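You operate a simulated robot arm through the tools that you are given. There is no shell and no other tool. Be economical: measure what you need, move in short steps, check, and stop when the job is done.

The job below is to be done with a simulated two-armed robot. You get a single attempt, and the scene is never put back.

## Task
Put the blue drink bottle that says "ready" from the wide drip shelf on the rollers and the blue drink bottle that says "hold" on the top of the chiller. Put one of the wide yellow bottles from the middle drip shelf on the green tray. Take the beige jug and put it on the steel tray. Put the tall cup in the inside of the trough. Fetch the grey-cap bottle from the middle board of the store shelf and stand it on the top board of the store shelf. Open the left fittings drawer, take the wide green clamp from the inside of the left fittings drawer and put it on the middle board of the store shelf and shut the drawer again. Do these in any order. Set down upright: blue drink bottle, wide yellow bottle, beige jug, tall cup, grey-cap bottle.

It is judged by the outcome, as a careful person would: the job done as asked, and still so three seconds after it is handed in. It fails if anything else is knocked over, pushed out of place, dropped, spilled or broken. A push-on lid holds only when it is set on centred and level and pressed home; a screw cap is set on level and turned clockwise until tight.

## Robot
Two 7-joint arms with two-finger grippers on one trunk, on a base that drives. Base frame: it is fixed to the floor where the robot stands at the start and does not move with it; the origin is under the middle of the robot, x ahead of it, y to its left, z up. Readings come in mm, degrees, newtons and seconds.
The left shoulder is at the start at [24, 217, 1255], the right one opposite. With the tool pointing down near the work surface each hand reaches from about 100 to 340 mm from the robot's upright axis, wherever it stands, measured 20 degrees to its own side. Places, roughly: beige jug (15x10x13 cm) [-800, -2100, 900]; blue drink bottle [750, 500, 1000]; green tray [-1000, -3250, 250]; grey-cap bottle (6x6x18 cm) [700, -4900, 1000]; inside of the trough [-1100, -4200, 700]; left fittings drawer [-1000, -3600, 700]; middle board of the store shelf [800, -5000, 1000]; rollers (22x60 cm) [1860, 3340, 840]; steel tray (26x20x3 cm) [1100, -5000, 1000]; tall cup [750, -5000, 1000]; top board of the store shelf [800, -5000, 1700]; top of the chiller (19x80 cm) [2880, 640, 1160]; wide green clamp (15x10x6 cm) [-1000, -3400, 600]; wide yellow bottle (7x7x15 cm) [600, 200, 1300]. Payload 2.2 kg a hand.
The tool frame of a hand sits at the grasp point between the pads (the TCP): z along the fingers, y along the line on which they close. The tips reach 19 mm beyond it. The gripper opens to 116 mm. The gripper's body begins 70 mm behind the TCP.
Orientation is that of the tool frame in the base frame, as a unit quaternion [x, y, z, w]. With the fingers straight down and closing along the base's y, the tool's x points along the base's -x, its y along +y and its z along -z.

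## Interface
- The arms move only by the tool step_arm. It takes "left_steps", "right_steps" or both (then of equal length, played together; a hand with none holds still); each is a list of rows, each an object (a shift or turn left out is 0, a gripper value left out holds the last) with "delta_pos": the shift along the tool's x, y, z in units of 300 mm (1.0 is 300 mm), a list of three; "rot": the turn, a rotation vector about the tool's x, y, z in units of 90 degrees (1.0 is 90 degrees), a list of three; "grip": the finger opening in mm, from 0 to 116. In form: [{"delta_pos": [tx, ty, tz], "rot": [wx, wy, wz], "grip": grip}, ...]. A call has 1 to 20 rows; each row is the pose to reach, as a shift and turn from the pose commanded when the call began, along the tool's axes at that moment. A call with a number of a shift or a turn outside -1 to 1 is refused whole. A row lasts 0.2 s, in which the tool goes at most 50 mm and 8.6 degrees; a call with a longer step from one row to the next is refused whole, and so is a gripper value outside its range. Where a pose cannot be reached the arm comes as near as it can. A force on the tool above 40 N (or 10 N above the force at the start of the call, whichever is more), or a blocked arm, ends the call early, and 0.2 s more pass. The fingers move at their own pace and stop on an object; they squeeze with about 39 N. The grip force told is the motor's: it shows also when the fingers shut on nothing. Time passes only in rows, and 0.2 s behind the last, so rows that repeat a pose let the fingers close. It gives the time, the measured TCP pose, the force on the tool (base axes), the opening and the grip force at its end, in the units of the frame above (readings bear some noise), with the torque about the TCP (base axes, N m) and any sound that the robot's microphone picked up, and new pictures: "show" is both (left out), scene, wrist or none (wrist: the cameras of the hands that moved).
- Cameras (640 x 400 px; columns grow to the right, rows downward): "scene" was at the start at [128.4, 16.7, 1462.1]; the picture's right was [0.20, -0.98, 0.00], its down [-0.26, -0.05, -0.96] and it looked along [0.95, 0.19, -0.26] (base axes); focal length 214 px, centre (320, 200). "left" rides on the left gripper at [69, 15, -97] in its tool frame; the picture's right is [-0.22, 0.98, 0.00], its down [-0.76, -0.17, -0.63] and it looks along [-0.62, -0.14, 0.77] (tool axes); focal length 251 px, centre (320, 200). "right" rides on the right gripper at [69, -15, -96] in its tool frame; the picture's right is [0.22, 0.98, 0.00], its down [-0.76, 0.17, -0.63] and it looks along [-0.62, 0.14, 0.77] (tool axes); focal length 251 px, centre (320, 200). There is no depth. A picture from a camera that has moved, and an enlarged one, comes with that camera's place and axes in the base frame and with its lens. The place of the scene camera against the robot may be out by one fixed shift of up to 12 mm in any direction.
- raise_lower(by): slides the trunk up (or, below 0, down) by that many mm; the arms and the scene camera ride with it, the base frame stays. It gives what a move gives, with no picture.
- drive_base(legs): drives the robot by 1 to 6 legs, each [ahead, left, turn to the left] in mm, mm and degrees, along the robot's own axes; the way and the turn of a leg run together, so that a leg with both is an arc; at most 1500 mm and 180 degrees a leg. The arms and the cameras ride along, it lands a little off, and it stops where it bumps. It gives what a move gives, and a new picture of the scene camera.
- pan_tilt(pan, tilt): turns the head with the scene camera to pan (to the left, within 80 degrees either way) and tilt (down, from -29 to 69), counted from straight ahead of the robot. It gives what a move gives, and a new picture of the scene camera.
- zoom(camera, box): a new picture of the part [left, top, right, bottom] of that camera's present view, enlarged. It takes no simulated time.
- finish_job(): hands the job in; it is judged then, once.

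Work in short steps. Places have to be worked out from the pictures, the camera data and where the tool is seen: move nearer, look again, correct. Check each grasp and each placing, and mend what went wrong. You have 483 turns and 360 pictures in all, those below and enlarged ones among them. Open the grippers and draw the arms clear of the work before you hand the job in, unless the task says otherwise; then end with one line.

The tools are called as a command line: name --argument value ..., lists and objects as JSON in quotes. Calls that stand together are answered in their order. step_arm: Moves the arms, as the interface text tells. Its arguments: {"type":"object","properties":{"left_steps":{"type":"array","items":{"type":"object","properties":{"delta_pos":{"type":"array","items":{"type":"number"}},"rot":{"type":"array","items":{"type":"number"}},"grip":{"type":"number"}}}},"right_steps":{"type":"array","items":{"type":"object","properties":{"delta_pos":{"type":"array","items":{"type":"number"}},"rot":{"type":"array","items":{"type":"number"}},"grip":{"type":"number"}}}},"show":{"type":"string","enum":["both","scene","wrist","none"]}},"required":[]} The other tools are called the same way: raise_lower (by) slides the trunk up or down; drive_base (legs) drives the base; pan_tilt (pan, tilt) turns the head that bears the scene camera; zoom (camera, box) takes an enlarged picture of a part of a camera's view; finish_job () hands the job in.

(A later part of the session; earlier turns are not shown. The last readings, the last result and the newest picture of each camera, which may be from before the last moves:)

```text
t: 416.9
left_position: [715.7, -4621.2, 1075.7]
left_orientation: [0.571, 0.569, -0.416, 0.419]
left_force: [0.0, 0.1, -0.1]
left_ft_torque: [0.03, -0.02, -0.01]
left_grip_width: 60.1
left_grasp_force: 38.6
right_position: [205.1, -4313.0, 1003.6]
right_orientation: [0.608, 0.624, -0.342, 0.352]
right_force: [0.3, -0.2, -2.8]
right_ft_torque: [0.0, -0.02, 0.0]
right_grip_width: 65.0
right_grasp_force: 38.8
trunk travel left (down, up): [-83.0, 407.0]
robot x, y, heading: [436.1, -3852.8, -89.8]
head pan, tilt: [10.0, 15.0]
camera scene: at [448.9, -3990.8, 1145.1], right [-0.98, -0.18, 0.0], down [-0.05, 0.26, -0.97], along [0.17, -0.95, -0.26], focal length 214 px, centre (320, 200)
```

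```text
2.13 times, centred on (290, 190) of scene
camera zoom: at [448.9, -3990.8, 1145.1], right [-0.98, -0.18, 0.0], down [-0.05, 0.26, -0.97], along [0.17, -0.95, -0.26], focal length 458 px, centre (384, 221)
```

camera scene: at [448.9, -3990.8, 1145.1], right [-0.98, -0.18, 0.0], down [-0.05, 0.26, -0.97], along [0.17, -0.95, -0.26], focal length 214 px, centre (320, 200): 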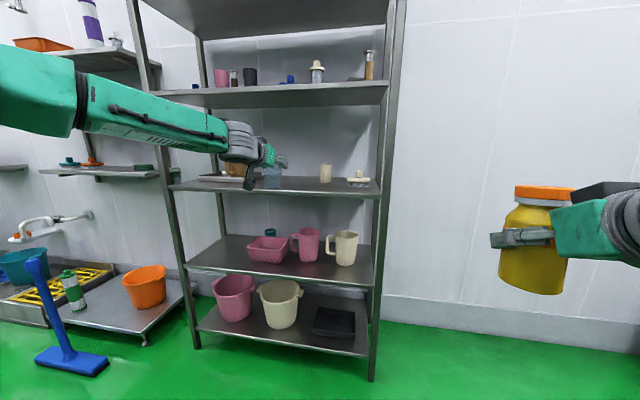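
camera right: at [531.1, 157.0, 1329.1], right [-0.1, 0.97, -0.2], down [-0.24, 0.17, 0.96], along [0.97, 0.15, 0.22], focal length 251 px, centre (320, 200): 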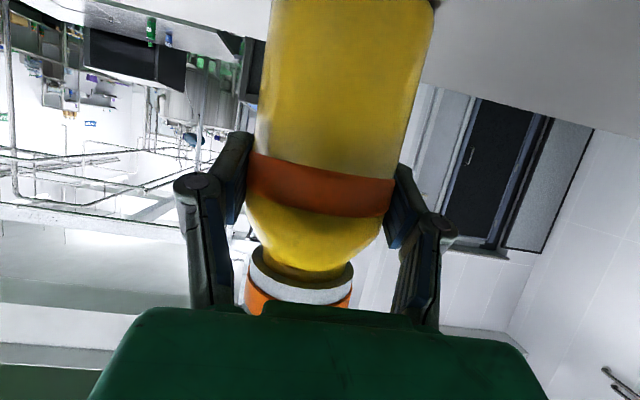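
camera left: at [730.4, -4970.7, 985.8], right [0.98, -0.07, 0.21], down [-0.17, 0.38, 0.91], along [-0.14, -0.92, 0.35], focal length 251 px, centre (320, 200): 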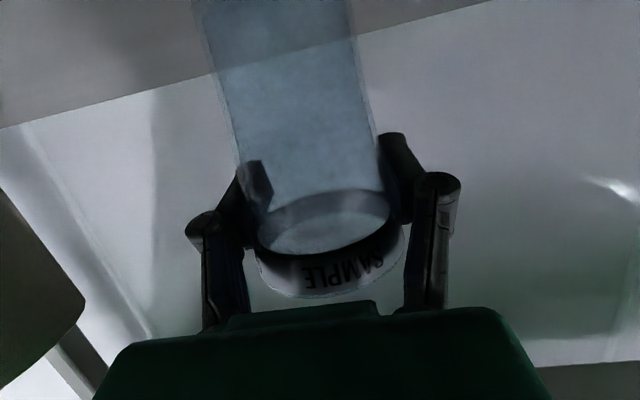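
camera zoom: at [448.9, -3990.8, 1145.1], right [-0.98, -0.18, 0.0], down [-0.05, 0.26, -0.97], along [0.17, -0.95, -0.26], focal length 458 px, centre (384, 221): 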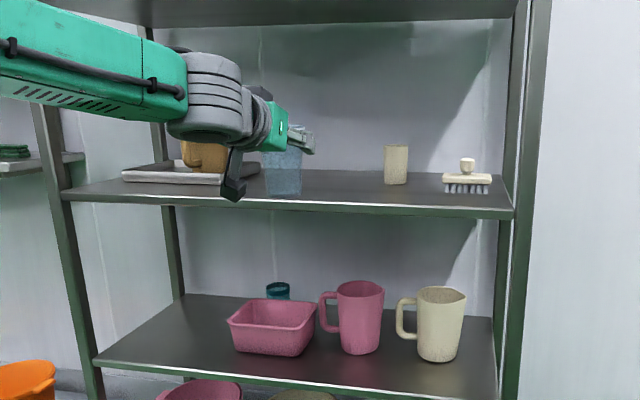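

Cup in hand. I retract the left arm, lower the trunk, and turn to face the wall benches (heading 180).

step_arm --left_steps '[{"delta_pos": [0.05, 0, -0.15]}, {"delta_pos": [0.1, 0, -0.3]}, {"delta_pos": [0.15, 0, -0.45]}, {"delta_pos": [0.2, 0, -0.58]}, {"delta_pos": [0.2, 0, -0.58]}]' --show "none"

raise_lower --by -80

drive_base --legs '[[0, 0, -90]]'

pan_tilt --pan 10 --tilt 20

```text
t: 418.1
left_position: [717.5, -4434.9, 1070.8]
left_orientation: [0.57, 0.569, -0.417, 0.421]
left_force: [1.2, -0.1, -0.1]
left_ft_torque: [-0.01, 0.01, 0.01]
left_grip_width: 59.9
left_grasp_force: 38.7
right_position: [207.9, -4311.8, 1002.0]
right_orientation: [0.609, 0.625, -0.341, 0.351]
right_force: [-0.4, 0.3, -4.5]
right_ft_torque: [-0.01, -0.02, 0.01]
right_grip_width: 65.0
right_grasp_force: 39.0
trunk travel left (down, up): [-83.0, 407.0]
robot x, y, heading: [435.0, -3853.8, -89.8]
head pan, tilt: [10.0, 15.0]
```

```text
t: 419.2
left_position: [717.3, -4433.8, 991.7]
left_orientation: [0.571, 0.569, -0.417, 0.42]
left_force: [0.0, -0.6, 0.1]
left_ft_torque: [0.0, 0.01, 0.01]
left_grip_width: 59.9
left_grasp_force: 38.9
right_position: [207.2, -4311.1, 923.0]
right_orientation: [0.608, 0.624, -0.341, 0.352]
right_force: [-0.4, -0.1, -3.1]
right_ft_torque: [-0.01, 0.02, 0.03]
right_grip_width: 65.2
right_grasp_force: 38.9
trunk travel left (down, up): [-3.0, 487.0]
robot x, y, heading: [440.8, -3855.3, -90.0]
head pan, tilt: [10.0, 15.0]
```

```text
t: 423.5
left_position: [-148.5, -4120.2, 991.9]
left_orientation: [0.806, -0.011, -0.592, -0.005]
left_force: [0.0, -0.1, 0.3]
left_ft_torque: [-0.01, 0.02, -0.01]
left_grip_width: 59.4
left_grasp_force: 38.7
right_position: [-15.3, -3612.1, 922.7]
right_orientation: [0.872, 0.002, -0.489, 0.002]
right_force: [0.6, 0.2, -4.7]
right_ft_torque: [0.01, -0.01, 0.0]
right_grip_width: 65.0
right_grasp_force: 39.1
trunk travel left (down, up): [-3.0, 487.0]
robot x, y, heading: [438.5, -3854.3, 179.1]
head pan, tilt: [10.0, 15.0]
camera scene: at [298.9, -3870.6, 1065.2], right [-0.16, 0.99, 0.0], down [0.26, 0.04, -0.97], along [-0.95, -0.15, -0.26], focal length 214 px, centre (320, 200)
```

scene: 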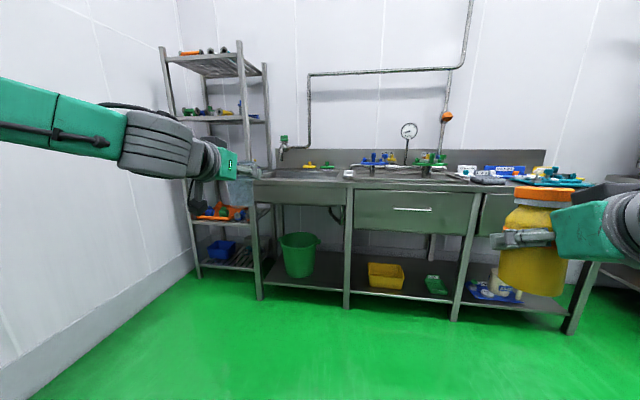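

```text
t: 424.2
left_position: [-146.2, -4119.9, 992.9]
left_orientation: [0.805, -0.01, -0.593, -0.004]
left_force: [-0.3, 0.5, 0.0]
left_ft_torque: [0.02, -0.01, 0.01]
left_grip_width: 59.6
left_grasp_force: 38.7
right_position: [-13.3, -3612.6, 921.8]
right_orientation: [0.873, 0.001, -0.488, 0.001]
right_force: [-0.9, -0.2, -4.0]
right_ft_torque: [0.02, 0.0, -0.01]
right_grip_width: 65.1
right_grasp_force: 38.9
trunk travel left (down, up): [-3.0, 487.0]
robot x, y, heading: [441.5, -3851.7, 179.1]
head pan, tilt: [10.0, 20.0]
camera scene: at [299.3, -3870.5, 1057.0], right [-0.16, 0.99, 0.0], down [0.34, 0.05, -0.94], along [-0.93, -0.15, -0.34], focal length 214 px, centre (320, 200)
```

scene: 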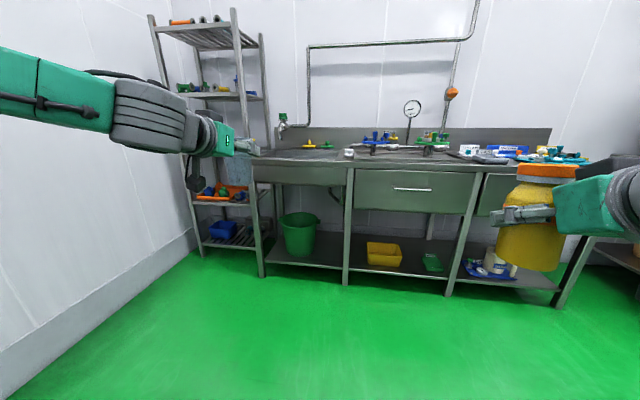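

I zoom on the green tray and the trough area.

zoom --camera "scene" --box '[340, 210, 500, 310]'

zoom --camera "scene" --box '[230, 110, 460, 230]'

```text
4.00 times, centred on (420, 260) of scene
camera zoom: at [299.3, -3870.5, 1057.0], right [-0.16, 0.99, 0.0], down [0.34, 0.05, -0.94], along [-0.93, -0.15, -0.34], focal length 858 px, centre (-80, -40)
```

zoom: 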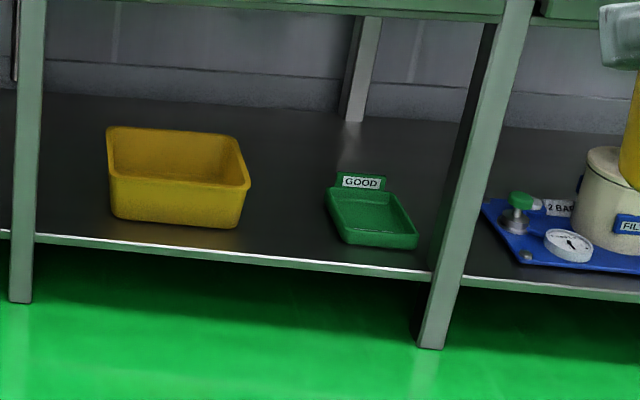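

```text
2.78 times, centred on (345, 170) of scene
camera zoom: at [299.3, -3870.5, 1057.0], right [-0.16, 0.99, 0.0], down [0.34, 0.05, -0.94], along [-0.93, -0.15, -0.34], focal length 597 px, centre (250, 284)
```

zoom: 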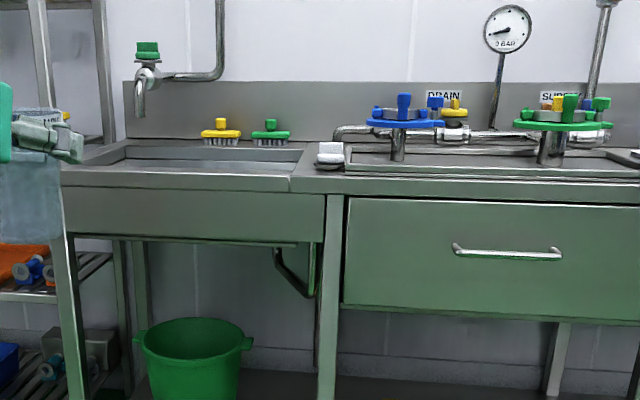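

The GOOD tray is at ≈(-1018,-3315) on a low shelf (z≈145), with a leg at y≈-3240. I'll go straight in with the right hand at y≈-3330. First I drive closer.

drive_base --legs '[[500, -270, 0.9]]'

step_arm --left_steps '[{"delta_pos": [-0.08, 0, -0.12]}, {"delta_pos": [-0.16, 0, -0.22]}, {"delta_pos": [-0.24, 0, -0.3]}, {"delta_pos": [-0.3, 0, -0.38]}, {"delta_pos": [-0.3, 0, -0.4]}]' --show "none"

pan_tilt --pan -15 --tilt 40

```text
t: 427.4
left_position: [-641.0, -3858.7, 991.1]
left_orientation: [0.806, 0.0, -0.592, 0.003]
left_force: [-0.8, -0.6, -0.7]
left_ft_torque: [-0.02, 0.04, -0.01]
left_grip_width: 59.2
left_grasp_force: 39.2
right_position: [-519.3, -3346.8, 921.5]
right_orientation: [0.873, 0.011, -0.488, 0.006]
right_force: [-0.9, 0.8, -4.0]
right_ft_torque: [-0.02, -0.02, -0.01]
right_grip_width: 64.9
right_grasp_force: 38.2
trunk travel left (down, up): [-3.0, 487.0]
robot x, y, heading: [-61.3, -3576.4, -179.9]
head pan, tilt: [10.0, 20.0]
camera scene: at [-200.1, -3599.2, 1056.9], right [-0.18, 0.98, 0.0], down [0.34, 0.06, -0.94], along [-0.92, -0.17, -0.35], focal length 214 px, centre (320, 200)
```

scene: 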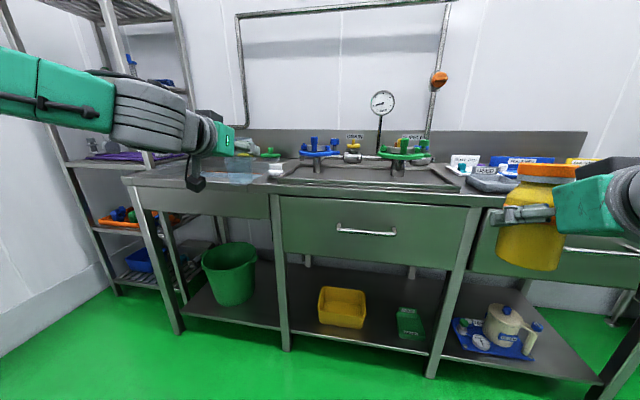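

```text
t: 428.6
left_position: [-548.4, -3858.5, 1114.1]
left_orientation: [0.805, -0.001, -0.593, 0.002]
left_force: [-0.9, -0.4, 0.0]
left_ft_torque: [-0.01, -0.01, -0.04]
left_grip_width: 59.1
left_grasp_force: 39.1
right_position: [-516.3, -3346.9, 920.0]
right_orientation: [0.873, 0.011, -0.488, 0.007]
right_force: [0.6, -0.4, -4.2]
right_ft_torque: [-0.03, -0.01, 0.02]
right_grip_width: 64.9
right_grasp_force: 38.7
trunk travel left (down, up): [-3.0, 487.0]
robot x, y, heading: [-59.3, -3574.6, -179.8]
head pan, tilt: [10.0, 20.0]
```

```text
t: 429.5
left_position: [-551.1, -3858.3, 1114.0]
left_orientation: [0.805, -0.002, -0.594, 0.001]
left_force: [0.4, 0.0, 0.8]
left_ft_torque: [-0.02, 0.0, 0.01]
left_grip_width: 59.2
left_grasp_force: 38.4
right_position: [-516.6, -3346.9, 920.2]
right_orientation: [0.873, 0.012, -0.487, 0.008]
right_force: [-0.2, 1.2, -4.2]
right_ft_torque: [-0.01, 0.01, -0.01]
right_grip_width: 65.1
right_grasp_force: 39.5
trunk travel left (down, up): [-3.0, 487.0]
robot x, y, heading: [-60.4, -3579.2, -179.9]
head pan, tilt: [-15.0, 40.0]
camera scene: at [-189.9, -3559.9, 1025.7], right [0.26, 0.97, 0.0], down [0.62, -0.16, -0.76], along [-0.74, 0.2, -0.64], focal length 214 px, centre (320, 200)
```

scene: 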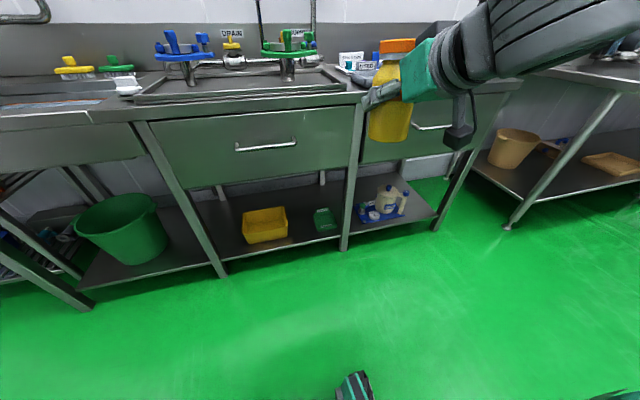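

Base front is only ~240 mm ahead of its axis, so I can get close. I zoom on the tray for a refined position.

zoom --camera "scene" --box '[280, 180, 380, 260]'

```text
5.00 times, centred on (330, 220) of scene
camera zoom: at [-189.9, -3559.9, 1025.7], right [0.26, 0.97, 0.0], down [0.62, -0.16, -0.76], along [-0.74, 0.2, -0.64], focal length 1072 px, centre (270, 100)
```

zoom: 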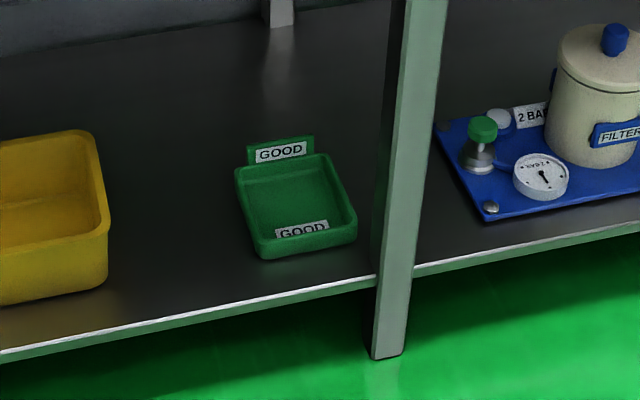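

Tray centre ≈(-1005,-3311), leg edge y≈-3240. I correct the right tool's pitch by -6° and y by +31, then begin lowering the bottle in front of the bench.

step_arm --right_steps '[{"delta_pos": [0, -0.05, 0], "rot": [0, -0.035, 0]}, {"delta_pos": [0, -0.103, 0], "rot": [0, -0.065, 0]}, {"delta_pos": [0, -0.103, 0], "rot": [0, -0.065, 0]}]' --show "none"

step_arm --right_steps '[{"delta_pos": [0.133, 0, 0.065]}, {"delta_pos": [0.266, 0, 0.13]}, {"delta_pos": [0.4, 0, 0.195]}, {"delta_pos": [0.53, 0, 0.26]}, {"delta_pos": [0.665, 0, 0.324]}, {"delta_pos": [0.665, 0, 0.324]}]' --show "scene"

```text
t: 430.3
left_position: [-549.7, -3858.3, 1114.3]
left_orientation: [0.805, -0.002, -0.593, 0.002]
left_force: [-1.4, 0.5, 0.3]
left_ft_torque: [0.0, -0.01, 0.0]
left_grip_width: 58.8
left_grasp_force: 38.8
right_position: [-516.4, -3315.8, 920.8]
right_orientation: [0.846, 0.011, -0.534, 0.008]
right_force: [0.2, 0.6, -3.3]
right_ft_torque: [0.01, 0.0, 0.0]
right_grip_width: 64.8
right_grasp_force: 38.9
trunk travel left (down, up): [-3.0, 487.0]
robot x, y, heading: [-59.8, -3579.2, -180.0]
head pan, tilt: [-15.0, 40.0]
```

```text
t: 431.7
left_position: [-549.9, -3855.4, 1114.7]
left_orientation: [0.805, -0.002, -0.593, 0.003]
left_force: [-0.2, 0.4, 0.7]
left_ft_torque: [-0.02, 0.02, 0.01]
left_grip_width: 59.1
left_grasp_force: 39.4
right_position: [-543.0, -3314.1, 720.4]
right_orientation: [0.846, 0.01, -0.533, 0.008]
right_force: [-0.6, 0.9, -4.4]
right_ft_torque: [-0.02, 0.02, -0.01]
right_grip_width: 65.2
right_grasp_force: 39.4
right hand out of reach, approached as far as the arm can: row 1, 2, 3, 4, 5, 6
trunk travel left (down, up): [-3.0, 487.0]
robot x, y, heading: [-62.5, -3576.2, -179.7]
head pan, tilt: [-15.0, 40.0]
camera scene: at [-190.6, -3557.1, 1025.6], right [0.26, 0.97, 0.0], down [0.62, -0.17, -0.76], along [-0.74, 0.19, -0.65], focal length 214 px, centre (320, 200)
```

scene: 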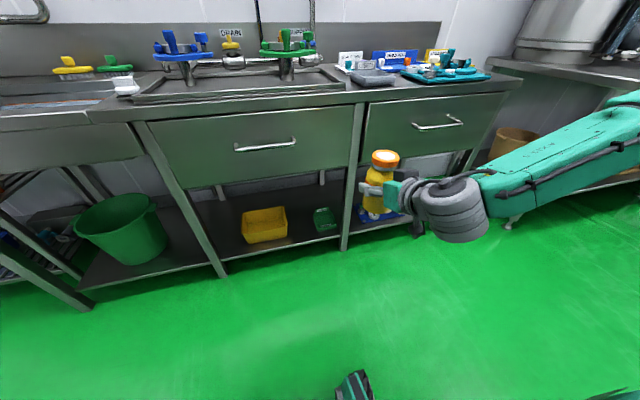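

The arm needs more forward reach when low. I extend 100 forward while lowering another 200.

step_arm --right_steps '[{"delta_pos": [-0.05, 0, 0.1]}, {"delta_pos": [-0.1, 0, 0.2]}, {"delta_pos": [-0.146, 0, 0.3]}, {"delta_pos": [-0.02, 0, 0.36]}, {"delta_pos": [0.11, 0, 0.42]}, {"delta_pos": [0.24, 0, 0.48]}, {"delta_pos": [0.37, 0, 0.55]}, {"delta_pos": [0.45, 0, 0.59]}, {"delta_pos": [0.45, 0, 0.59]}]' --show "scene"

```text
t: 433.7
left_position: [-557.4, -3857.8, 1109.8]
left_orientation: [0.808, -0.002, -0.589, 0.003]
left_force: [-2.8, 0.6, -2.1]
left_ft_torque: [0.0, 0.1, -0.03]
left_grip_width: 58.5
left_grasp_force: 39.2
right_position: [-624.9, -3376.7, 592.2]
right_orientation: [0.878, 0.005, -0.478, -0.025]
right_force: [-3.9, 2.1, -0.3]
right_ft_torque: [-0.07, -0.29, 0.03]
right_grip_width: 65.1
right_grasp_force: 39.0
right hand out of reach, approached as far as the arm can: row 4, 5, 6, 7, 8, 9
trunk travel left (down, up): [-3.0, 487.0]
robot x, y, heading: [-60.3, -3575.7, -179.8]
head pan, tilt: [-15.0, 40.0]
camera scene: at [-195.4, -3558.4, 1024.3], right [0.26, 0.97, 0.0], down [0.63, -0.17, -0.76], along [-0.73, 0.2, -0.65], focal length 214 px, centre (320, 200)
```

scene: 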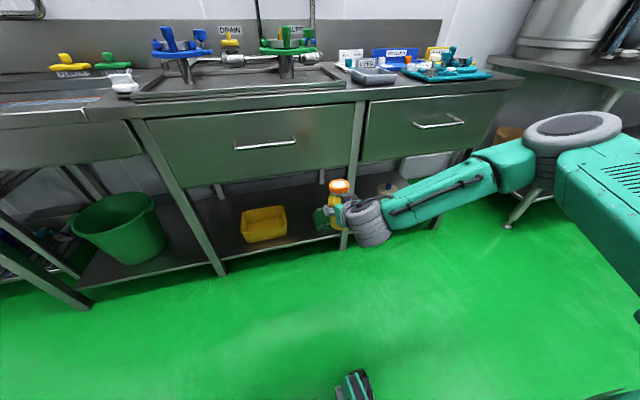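

The arm can't go low at this shallow pitch. I test whether a steeper pitch (~55°) lets the right hand reach the shelf height, in free space.

step_arm --right_steps '[{"rot": [0, 0.08, 0]}, {"rot": [0, 0.16, 0]}, {"rot": [0, 0.25, 0]}, {"rot": [0, 0.25, 0]}]' --show "none"

step_arm --right_steps '[{"delta_pos": [0.08, 0, 0.12]}, {"delta_pos": [0.16, 0, 0.24]}, {"delta_pos": [0.24, 0, 0.36]}, {"delta_pos": [0.32, 0, 0.48]}, {"delta_pos": [0.4, 0, 0.6]}, {"delta_pos": [0.48, 0, 0.72]}, {"delta_pos": [0.56, 0, 0.84]}, {"delta_pos": [0.62, 0, 0.93]}, {"delta_pos": [0.62, 0, 0.93]}]' --show "scene"

```text
t: 434.7
left_position: [-549.1, -3858.8, 1113.3]
left_orientation: [0.805, -0.001, -0.593, 0.002]
left_force: [-0.2, -0.1, -0.4]
left_ft_torque: [0.0, 0.03, 0.01]
left_grip_width: 58.7
left_grasp_force: 39.3
right_position: [-618.3, -3381.2, 593.6]
right_orientation: [0.954, 0.002, -0.298, -0.028]
right_force: [0.3, 0.2, -3.6]
right_ft_torque: [0.04, 0.0, 0.0]
right_grip_width: 65.0
right_grasp_force: 39.1
trunk travel left (down, up): [-3.0, 487.0]
robot x, y, heading: [-62.0, -3579.3, -179.8]
head pan, tilt: [-15.0, 40.0]
```

```text
t: 436.7
left_position: [-550.0, -3860.0, 1113.6]
left_orientation: [0.805, -0.001, -0.593, 0.002]
left_force: [0.8, -0.3, -0.8]
left_ft_torque: [-0.01, 0.01, 0.0]
left_grip_width: 58.3
left_grasp_force: 39.1
right_position: [-621.8, -3365.0, 262.7]
right_orientation: [0.954, 0.002, -0.299, -0.027]
right_force: [-0.3, 0.3, -5.5]
right_ft_torque: [0.02, 0.0, -0.02]
right_grip_width: 65.0
right_grasp_force: 39.5
trunk travel left (down, up): [-3.0, 487.0]
robot x, y, heading: [-60.6, -3576.0, -179.8]
head pan, tilt: [-15.0, 40.0]
camera scene: at [-191.1, -3560.4, 1025.6], right [0.26, 0.97, 0.0], down [0.62, -0.16, -0.76], along [-0.74, 0.2, -0.65], focal length 214 px, centre (320, 200)
```

scene: 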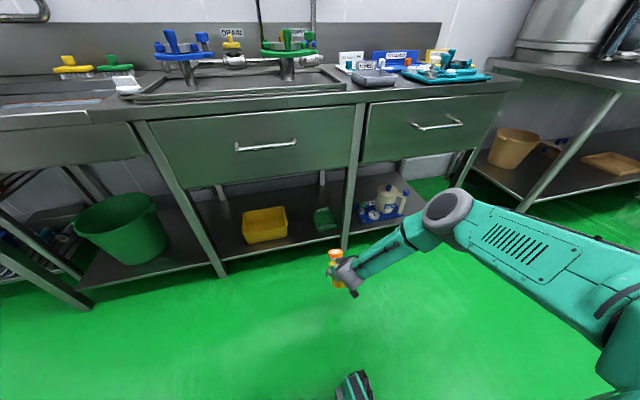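

It reaches z≈263 easily at 55°. I try rotating back to the upright-bottle pitch (~26°) down here.

step_arm --right_steps '[{"rot": [0, -0.08, 0]}, {"rot": [0, -0.16, 0]}, {"rot": [0, -0.24, 0]}, {"rot": [0, -0.32, 0]}, {"rot": [0, -0.32, 0]}]' --show "scene"

```text
t: 437.9
left_position: [-549.8, -3858.0, 1113.9]
left_orientation: [0.805, -0.002, -0.593, 0.001]
left_force: [-0.1, 0.5, -1.4]
left_ft_torque: [0.03, 0.02, -0.04]
left_grip_width: 58.4
left_grasp_force: 39.4
right_position: [-625.8, -3374.4, 260.0]
right_orientation: [0.849, 0.008, -0.527, -0.032]
right_force: [0.6, 0.4, -4.2]
right_ft_torque: [0.0, -0.01, -0.01]
right_grip_width: 65.1
right_grasp_force: 39.0
right hand out of reach, approached as far as the arm can: row 1, 2, 3, 4, 5
trunk travel left (down, up): [-3.0, 487.0]
robot x, y, heading: [-61.4, -3577.2, -179.7]
head pan, tilt: [-15.0, 40.0]
camera scene: at [-191.0, -3559.1, 1025.6], right [0.26, 0.97, 0.0], down [0.62, -0.16, -0.76], along [-0.74, 0.2, -0.65], focal length 214 px, centre (320, 200)
```

scene: 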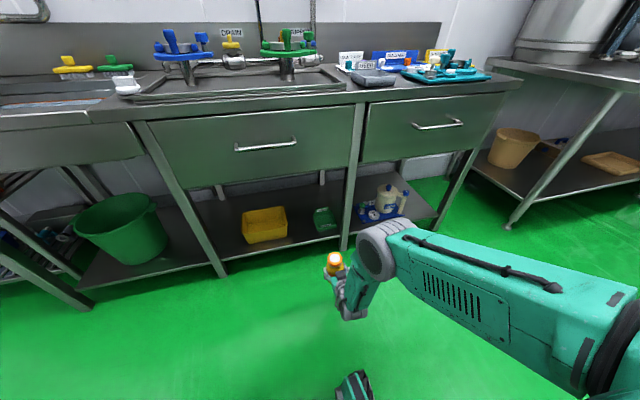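

Upright at z=260 now. But the elbow side would hit the bench leg, so I swing the hand 200 mm to its right and shift the robot left by 200, so the arm comes from the left of the leg.

step_arm --right_steps '[{"delta_pos": [0, -0.13, 0]}, {"delta_pos": [0, -0.26, 0]}, {"delta_pos": [0, -0.39, 0]}, {"delta_pos": [0, -0.52, 0]}, {"delta_pos": [0, -0.65, 0]}, {"delta_pos": [0, -0.72, 0]}, {"delta_pos": [0, -0.72, 0]}]' --show "none"

drive_base --legs '[[0, 180, 0]]'

```text
t: 439.5
left_position: [-547.7, -3856.2, 1116.4]
left_orientation: [0.804, -0.001, -0.595, 0.003]
left_force: [0.5, -0.3, 0.7]
left_ft_torque: [-0.04, -0.04, -0.05]
left_grip_width: 58.2
left_grasp_force: 38.5
right_position: [-682.6, -3210.5, 204.0]
right_orientation: [0.848, 0.001, -0.525, -0.07]
right_force: [0.6, 2.1, -4.1]
right_ft_torque: [-0.1, 0.08, 0.17]
right_grip_width: 64.9
right_grasp_force: 39.7
right hand out of reach, approached as far as the arm can: row 1, 2, 3, 4, 5, 6, 7
trunk travel left (down, up): [-3.0, 487.0]
robot x, y, heading: [-63.6, -3576.1, -179.6]
head pan, tilt: [-15.0, 40.0]
```

```text
t: 441.0
left_position: [-551.1, -4028.6, 1115.3]
left_orientation: [0.805, -0.004, -0.594, 0.001]
left_force: [0.3, -0.3, -0.6]
left_ft_torque: [-0.02, -0.01, 0.0]
left_grip_width: 58.5
left_grasp_force: 39.1
right_position: [-679.6, -3382.8, 200.6]
right_orientation: [0.849, -0.002, -0.524, -0.071]
right_force: [0.4, 0.1, -3.7]
right_ft_torque: [0.01, -0.02, 0.01]
right_grip_width: 64.8
right_grasp_force: 38.9
trunk travel left (down, up): [-3.0, 487.0]
robot x, y, heading: [-63.7, -3754.0, 179.8]
head pan, tilt: [-15.0, 40.0]
camera scene: at [-190.6, -3730.9, 1025.5], right [0.26, 0.97, 0.0], down [0.62, -0.17, -0.76], along [-0.74, 0.2, -0.65], focal length 214 px, centre (320, 200)
```

scene: 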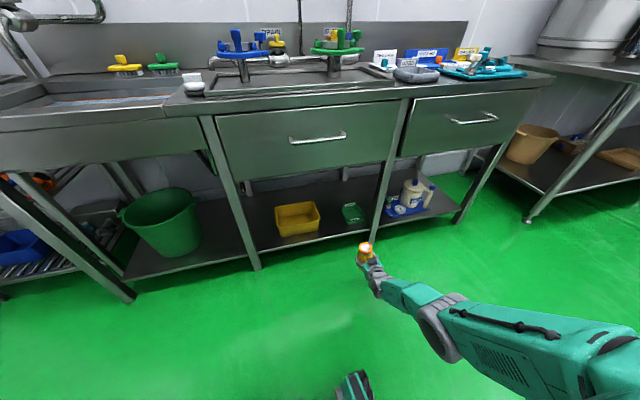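

The arm now comes from the left. I raise 60 mm and correct the small roll.

step_arm --right_steps '[{"delta_pos": [-0.09, 0, -0.044], "rot": [0, 0, 0.04]}, {"delta_pos": [-0.18, 0, -0.088], "rot": [0, 0, 0.084]}, {"delta_pos": [-0.18, 0, -0.088], "rot": [0, 0, 0.084]}, {"delta_pos": [-0.18, 0, -0.088], "rot": [0, 0, 0.084]}]' --show "wrist"

```text
t: 442.0
left_position: [-548.2, -4032.5, 1113.9]
left_orientation: [0.804, -0.002, -0.594, 0.001]
left_force: [-0.9, -0.5, -1.0]
left_ft_torque: [0.02, 0.03, 0.02]
left_grip_width: 58.6
left_grasp_force: 39.2
right_position: [-713.8, -3406.7, 227.2]
right_orientation: [0.846, -0.059, -0.528, -0.044]
right_force: [-0.1, -0.3, -4.2]
right_ft_torque: [0.02, 0.04, -0.03]
right_grip_width: 65.0
right_grasp_force: 39.1
right hand out of reach, approached as far as the arm can: row 1, 2, 3, 4
trunk travel left (down, up): [-3.0, 487.0]
robot x, y, heading: [-60.4, -3749.5, 180.0]
head pan, tilt: [-15.0, 40.0]
camera right: at [-595.8, -3408.3, 209.4], right [-0.05, -0.98, -0.2], down [0.21, -0.21, 0.96], along [-0.98, 0.0, 0.21], focal length 251 px, centre (320, 200)
```

right: 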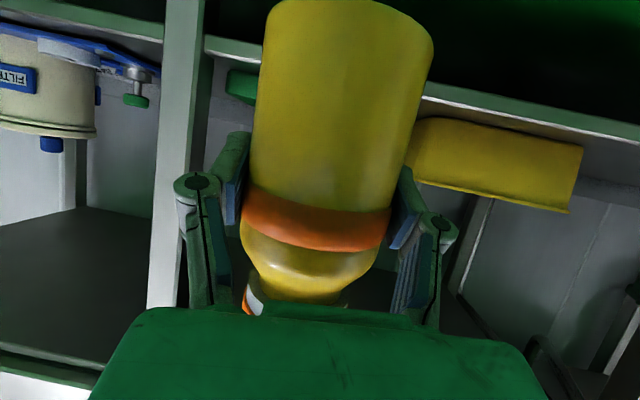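

Bottle is upright again. I raise the trunk 28 mm, then drive diagonally so the bottle moves over the tray.

raise_lower --by 28

drive_base --legs '[[130, -70, 0]]'

zoom --camera "right" --box '[0, 0, 640, 400]'

pan_tilt --pan -35 --tilt 45

```text
t: 442.7
left_position: [-548.7, -4032.2, 1142.7]
left_orientation: [0.804, -0.003, -0.594, 0.0]
left_force: [0.7, 0.7, -1.3]
left_ft_torque: [0.05, 0.05, 0.05]
left_grip_width: 58.2
left_grasp_force: 39.4
right_position: [-714.0, -3406.5, 256.3]
right_orientation: [0.846, -0.059, -0.528, -0.043]
right_force: [0.2, 0.3, -4.7]
right_ft_torque: [0.0, 0.02, -0.04]
right_grip_width: 65.3
right_grasp_force: 39.4
trunk travel left (down, up): [-31.0, 459.0]
robot x, y, heading: [-60.7, -3749.5, 180.0]
head pan, tilt: [-15.0, 40.0]
```

```text
t: 444.1
left_position: [-677.3, -3962.7, 1142.5]
left_orientation: [0.804, -0.004, -0.594, -0.001]
left_force: [0.9, 0.5, -0.8]
left_ft_torque: [-0.02, 0.01, 0.0]
left_grip_width: 58.4
left_grasp_force: 39.4
right_position: [-839.1, -3336.1, 255.0]
right_orientation: [0.846, -0.059, -0.528, -0.044]
right_force: [-0.1, -0.2, -3.4]
right_ft_torque: [0.03, 0.04, 0.01]
right_grip_width: 64.6
right_grasp_force: 39.0
trunk travel left (down, up): [-31.0, 459.0]
robot x, y, heading: [-190.4, -3684.9, 179.8]
head pan, tilt: [-15.0, 40.0]
camera scene: at [-319.1, -3668.4, 1053.5], right [0.26, 0.96, 0.01], down [0.62, -0.17, -0.76], along [-0.74, 0.2, -0.65], focal length 214 px, centre (320, 200)
```

scene: 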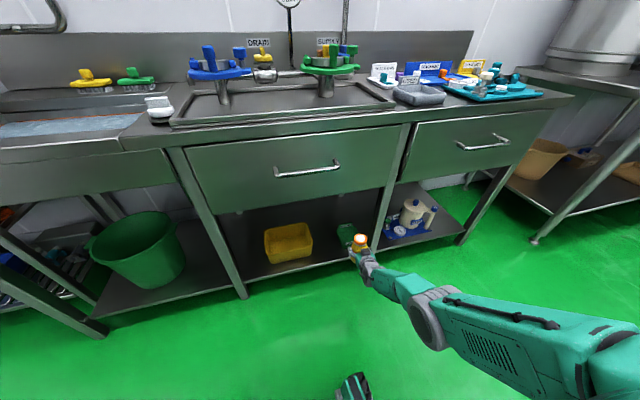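

```text
1.00 times, centred on (320, 200) of right (not enlarged: the box is as wide or as high as the picture)
camera zoom: at [-721.7, -3337.4, 237.4], right [-0.05, -0.98, -0.2], down [0.21, -0.21, 0.96], along [-0.98, 0.01, 0.21], focal length 251 px, centre (320, 200)
```

zoom: 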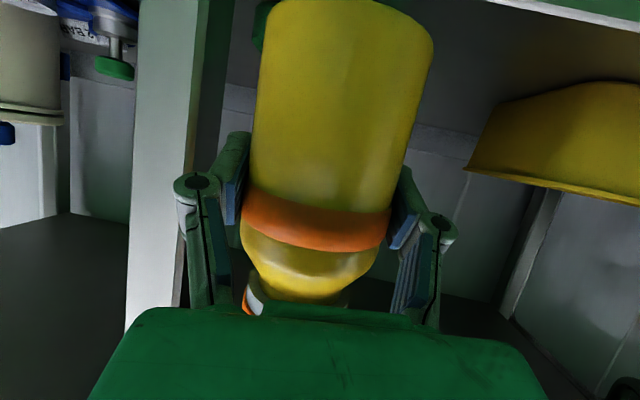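

```text
t: 444.9
left_position: [-674.9, -3955.4, 1145.4]
left_orientation: [0.804, -0.006, -0.595, 0.002]
left_force: [0.7, 0.7, -0.3]
left_ft_torque: [0.02, 0.0, 0.05]
left_grip_width: 58.5
left_grasp_force: 39.2
right_position: [-840.0, -3332.9, 254.4]
right_orientation: [0.846, -0.062, -0.528, -0.043]
right_force: [-0.5, 0.2, -3.4]
right_ft_torque: [0.01, 0.0, -0.01]
right_grip_width: 65.1
right_grasp_force: 39.4
trunk travel left (down, up): [-31.0, 459.0]
robot x, y, heading: [-188.3, -3680.3, 179.7]
head pan, tilt: [-35.0, 45.0]
camera scene: at [-302.7, -3639.2, 1046.4], right [0.58, 0.82, 0.0], down [0.58, -0.41, -0.71], along [-0.57, 0.41, -0.71], focal length 214 px, centre (320, 200)
```

scene: 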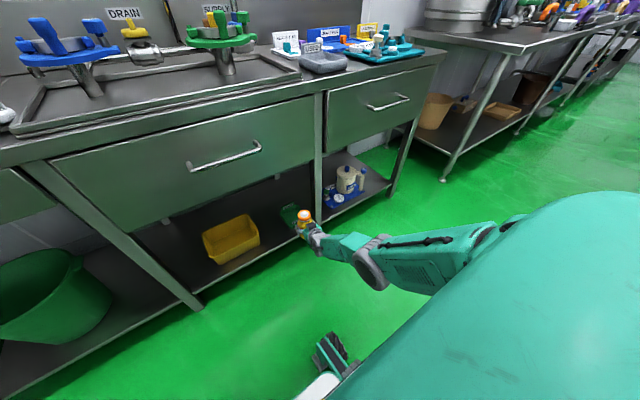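

Clearance to the leg looks fine (~20 mm). I drive the last 160 mm, 15 mm to the right.

drive_base --legs '[[90, -8, 0]]'

drive_base --legs '[[70, -8, 0]]'

zoom --camera "scene" --box '[220, 140, 400, 252]'

zoom --camera "right" --box '[0, 0, 640, 400]'

```text
t: 446.0
left_position: [-763.5, -3952.2, 1142.9]
left_orientation: [0.804, -0.004, -0.594, 0.0]
left_force: [-1.3, -0.4, -0.5]
left_ft_torque: [0.01, 0.02, -0.07]
left_grip_width: 58.5
left_grasp_force: 38.7
right_position: [-927.5, -3327.9, 254.6]
right_orientation: [0.846, -0.061, -0.528, -0.044]
right_force: [-0.4, 0.3, -4.7]
right_ft_torque: [0.02, 0.03, -0.03]
right_grip_width: 65.1
right_grasp_force: 39.0
trunk travel left (down, up): [-31.0, 459.0]
robot x, y, heading: [-275.6, -3672.6, 179.9]
head pan, tilt: [-35.0, 45.0]
camera scene: at [-391.2, -3634.0, 1046.3], right [0.58, 0.82, 0.0], down [0.58, -0.41, -0.71], along [-0.57, 0.41, -0.71], focal length 214 px, centre (320, 200)
```

scene: 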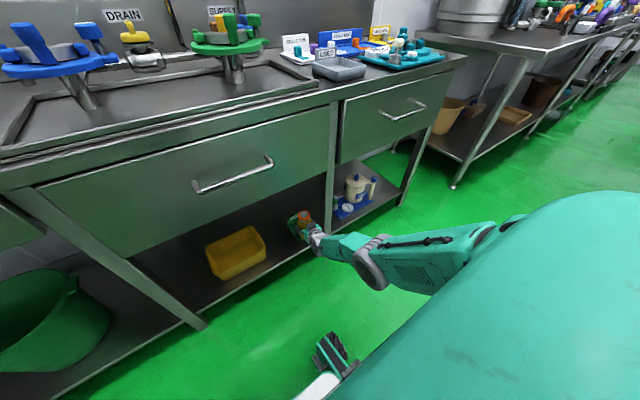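

```text
t: 447.0
left_position: [-830.5, -3947.6, 1143.6]
left_orientation: [0.804, -0.003, -0.595, 0.001]
left_force: [-0.1, -0.7, -0.5]
left_ft_torque: [0.0, 0.0, -0.01]
left_grip_width: 58.1
left_grasp_force: 39.0
right_position: [-997.6, -3320.8, 257.2]
right_orientation: [0.846, -0.06, -0.528, -0.043]
right_force: [-0.3, 0.0, -4.5]
right_ft_torque: [-0.03, 0.01, -0.06]
right_grip_width: 64.9
right_grasp_force: 39.1
trunk travel left (down, up): [-31.0, 459.0]
robot x, y, heading: [-345.6, -3668.7, 179.9]
head pan, tilt: [-35.0, 45.0]
camera scene: at [-461.3, -3627.5, 1046.3], right [0.58, 0.82, 0.01], down [0.58, -0.41, -0.71], along [-0.57, 0.41, -0.71], focal length 214 px, centre (320, 200)
```

scene: 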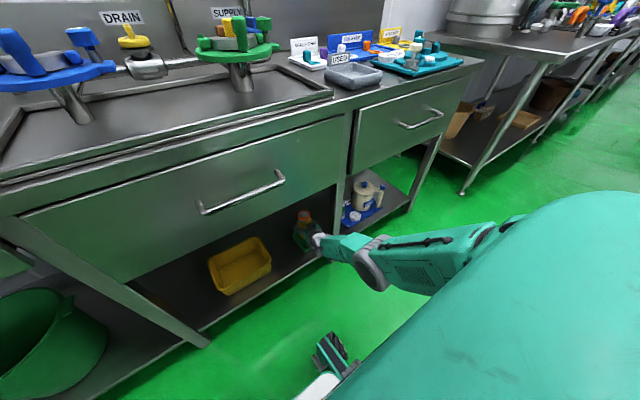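

```text
3.56 times, centred on (310, 196) of scene
camera zoom: at [-461.3, -3627.5, 1046.3], right [0.58, 0.82, 0.01], down [0.58, -0.41, -0.71], along [-0.57, 0.41, -0.71], focal length 763 px, centre (356, 214)
```

zoom: 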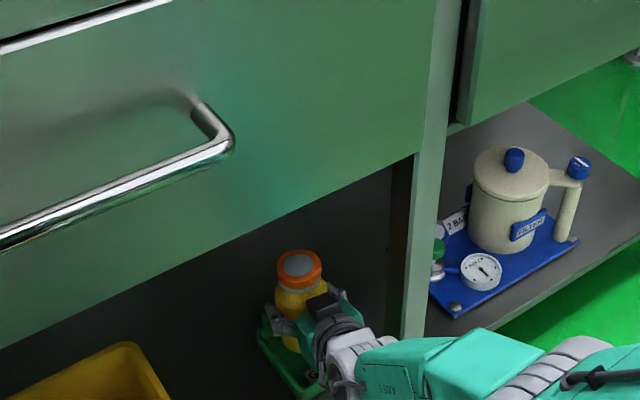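

```text
1.00 times, centred on (320, 200) of right (not enlarged: the box is as wide or as high as the picture)
camera zoom: at [-879.3, -3322.4, 237.2], right [-0.05, -0.98, -0.2], down [0.21, -0.21, 0.96], along [-0.98, 0.01, 0.22], focal length 251 px, centre (320, 200)
```

zoom: 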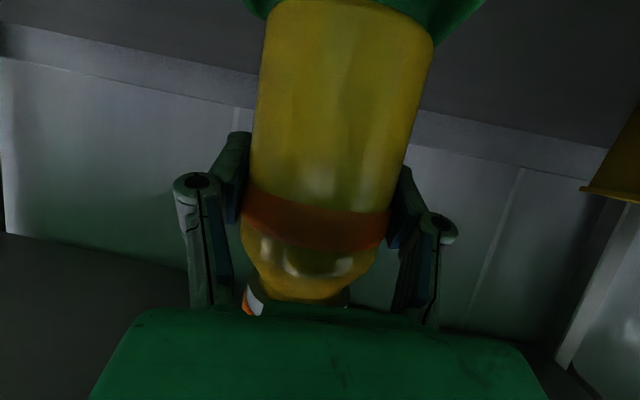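

Bottle is over the tray centre. I shift 5 mm and lower with the trunk by 28 mm.

raise_lower --by -20

raise_lower --by -10

zoom --camera "scene" --box '[250, 170, 350, 250]'

```text
t: 447.7
left_position: [-826.0, -3946.3, 1126.1]
left_orientation: [0.802, -0.004, -0.597, 0.0]
left_force: [0.4, -0.4, -0.4]
left_ft_torque: [0.0, 0.0, -0.01]
left_grip_width: 58.4
left_grasp_force: 39.2
right_position: [-997.4, -3318.9, 237.0]
right_orientation: [0.845, -0.061, -0.53, -0.044]
right_force: [0.5, -0.7, -3.3]
right_ft_torque: [-0.04, -0.01, 0.01]
right_grip_width: 64.8
right_grasp_force: 39.1
trunk travel left (down, up): [-11.0, 479.0]
robot x, y, heading: [-347.5, -3666.3, 179.8]
head pan, tilt: [-35.0, 45.0]
```

```text
t: 448.3
left_position: [-827.2, -3943.3, 1116.9]
left_orientation: [0.803, -0.004, -0.596, 0.001]
left_force: [0.3, -0.1, -0.2]
left_ft_torque: [-0.01, -0.02, 0.01]
left_grip_width: 58.2
left_grasp_force: 39.3
right_position: [-996.6, -3320.0, 226.5]
right_orientation: [0.844, -0.061, -0.531, -0.043]
right_force: [0.2, 0.0, -4.0]
right_ft_torque: [0.0, -0.03, 0.01]
right_grip_width: 65.1
right_grasp_force: 38.7
trunk travel left (down, up): [-1.0, 489.0]
robot x, y, heading: [-344.3, -3666.5, 179.9]
head pan, tilt: [-35.0, 45.0]
```

```text
5.00 times, centred on (300, 210) of scene
camera zoom: at [-460.0, -3624.7, 1016.4], right [0.58, 0.82, 0.0], down [0.58, -0.41, -0.71], along [-0.58, 0.41, -0.71], focal length 1072 px, centre (420, 150)
```

zoom: 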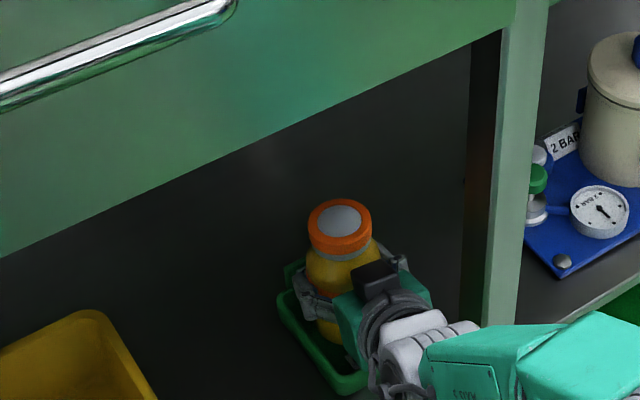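

I lower with the arm in 3 mm rows toward contact.

step_arm --right_steps '[{"delta_pos": [0.009, 0.01, 0.0044]}, {"delta_pos": [0.018, 0.015, 0.0088]}, {"delta_pos": [0.027, 0.015, 0.0131]}, {"delta_pos": [0.036, 0.015, 0.0175]}]' --show "none"

```text
t: 449.3
left_position: [-827.0, -3944.0, 1116.3]
left_orientation: [0.803, -0.004, -0.596, 0.001]
left_force: [-0.7, -0.3, 0.2]
left_ft_torque: [0.03, 0.01, 0.0]
left_grip_width: 58.3
left_grasp_force: 38.9
right_position: [-991.6, -3326.0, 219.6]
right_orientation: [0.845, -0.061, -0.53, -0.043]
right_force: [0.2, 0.5, -3.4]
right_ft_torque: [-0.06, -0.01, -0.01]
right_grip_width: 64.9
right_grasp_force: 39.0
right hand out of reach, approached as far as the arm can: row 2, 3, 4
trunk travel left (down, up): [-1.0, 489.0]
robot x, y, heading: [-346.2, -3664.2, 179.8]
head pan, tilt: [-35.0, 45.0]
```

Continue lowering a bit more.

step_arm --right_steps '[{"delta_pos": [0.012, 0, 0.0058]}, {"delta_pos": [0.024, 0, 0.0117]}, {"delta_pos": [0.036, 0, 0.0175]}, {"delta_pos": [0.036, 0, 0.0175]}]' --show "none"

zoom --camera "right" --box '[0, 0, 640, 400]'

```text
t: 450.3
left_position: [-826.7, -3943.3, 1116.1]
left_orientation: [0.803, -0.005, -0.597, 0.0]
left_force: [-0.3, 0.6, 0.1]
left_ft_torque: [0.0, 0.01, 0.0]
left_grip_width: 58.5
left_grasp_force: 38.5
right_position: [-986.4, -3325.7, 214.7]
right_orientation: [0.845, -0.061, -0.53, -0.043]
right_force: [0.4, 0.2, -3.6]
right_ft_torque: [0.01, -0.02, 0.03]
right_grip_width: 65.2
right_grasp_force: 39.4
right hand out of reach, approached as far as the arm can: row 1, 2, 3, 4
trunk travel left (down, up): [-1.0, 489.0]
robot x, y, heading: [-347.3, -3668.7, 180.0]
head pan, tilt: [-35.0, 45.0]
```

```text
1.00 times, centred on (320, 200) of right (not enlarged: the box is as wide or as high as the picture)
camera zoom: at [-867.6, -3327.8, 196.8], right [-0.05, -0.98, -0.2], down [0.21, -0.21, 0.95], along [-0.98, 0.01, 0.22], focal length 251 px, centre (320, 200)
```

zoom: 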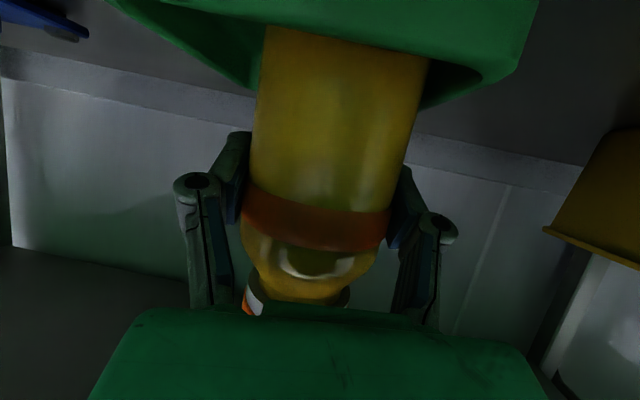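

The bottle is inside the tray walls. I drive 12 mm forward to recentre and lower further.

drive_base --legs '[[14, 0, 0]]'

step_arm --right_steps '[{"delta_pos": [0.012, 0, 0.0058]}, {"delta_pos": [0.024, 0, 0.0117]}, {"delta_pos": [0.036, 0, 0.0175]}, {"delta_pos": [0.036, 0, 0.0175]}]' --show "none"

```text
t: 451.0
left_position: [-842.0, -3942.9, 1115.3]
left_orientation: [0.803, -0.005, -0.596, 0.0]
left_force: [-0.5, 0.2, -1.0]
left_ft_torque: [0.02, -0.01, -0.03]
left_grip_width: 58.2
left_grasp_force: 38.8
right_position: [-998.7, -3325.4, 213.8]
right_orientation: [0.846, -0.062, -0.528, -0.044]
right_force: [0.1, 1.0, -4.5]
right_ft_torque: [-0.02, -0.01, -0.02]
right_grip_width: 65.0
right_grasp_force: 39.4
trunk travel left (down, up): [-1.0, 489.0]
robot x, y, heading: [-359.1, -3667.4, 179.7]
head pan, tilt: [-35.0, 45.0]
camera scene: at [-474.5, -3624.8, 1016.3], right [0.58, 0.82, 0.0], down [0.58, -0.41, -0.7], along [-0.57, 0.41, -0.71], focal length 214 px, centre (320, 200)
```

scene: 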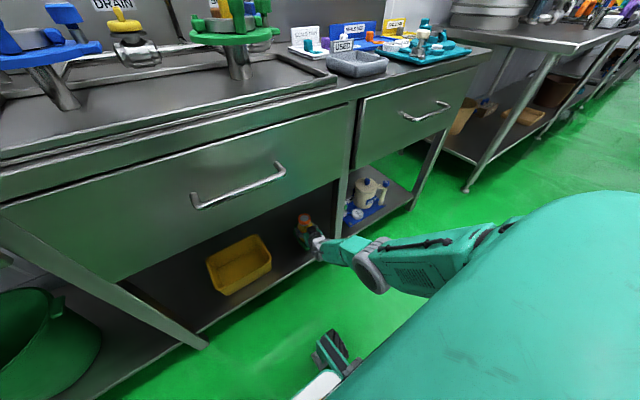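

```text
t: 452.0
left_position: [-837.4, -3944.1, 1117.2]
left_orientation: [0.802, -0.005, -0.597, 0.0]
left_force: [-1.6, -0.1, 0.2]
left_ft_torque: [0.0, -0.04, 0.01]
left_grip_width: 58.6
left_grasp_force: 39.1
right_position: [-994.3, -3326.5, 213.1]
right_orientation: [0.844, -0.062, -0.53, -0.045]
right_force: [-2.5, -1.0, 4.7]
right_ft_torque: [-0.05, 0.36, 0.05]
right_grip_width: 65.0
right_grasp_force: 39.3
right hand out of reach, approached as far as the arm can: row 2, 3, 4
trunk travel left (down, up): [-1.0, 489.0]
robot x, y, heading: [-361.9, -3664.0, 180.1]
head pan, tilt: [-35.0, 45.0]
```

Contact with the tray floor. I open slowly to 84 mm.

step_arm --right_steps '[{"delta_pos": [0.004, 0, 0.002], "grip": 65}, {"delta_pos": [0.004, 0, 0.002], "grip": 68}, {"delta_pos": [0.004, 0, 0.002], "grip": 74}, {"delta_pos": [0.004, 0, 0.002], "grip": 84}, {"delta_pos": [0.004, 0, 0.002], "grip": 84}]' --show "wrist"

zoom --camera "scene" --box '[250, 170, 350, 250]'

```text
t: 453.2
left_position: [-837.8, -3943.7, 1117.7]
left_orientation: [0.802, -0.004, -0.598, 0.001]
left_force: [-0.5, 0.3, 0.1]
left_ft_torque: [0.02, 0.01, 0.01]
left_grip_width: 58.4
left_grasp_force: 39.4
right_position: [-994.5, -3326.2, 212.2]
right_orientation: [0.845, -0.061, -0.53, -0.045]
right_force: [0.3, 0.0, 0.9]
right_ft_torque: [0.03, 0.01, 0.01]
right_grip_width: 84.0
right_grasp_force: 0.0
trunk travel left (down, up): [-1.0, 489.0]
robot x, y, heading: [-354.6, -3666.2, 179.7]
head pan, tilt: [-35.0, 45.0]
camera right: at [-876.4, -3328.8, 193.0], right [-0.06, -0.98, -0.2], down [0.21, -0.21, 0.95], along [-0.98, 0.01, 0.22], focal length 251 px, centre (320, 200)
```

right: 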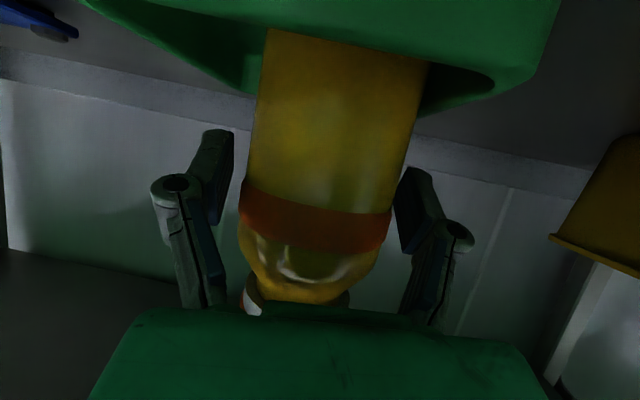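

```text
5.00 times, centred on (300, 210) of scene
camera zoom: at [-473.3, -3625.1, 1016.5], right [0.58, 0.82, 0.0], down [0.58, -0.41, -0.71], along [-0.58, 0.41, -0.71], focal length 1072 px, centre (420, 150)
```

zoom: 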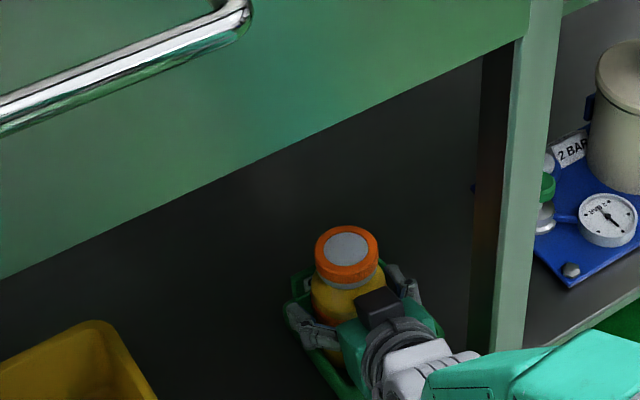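

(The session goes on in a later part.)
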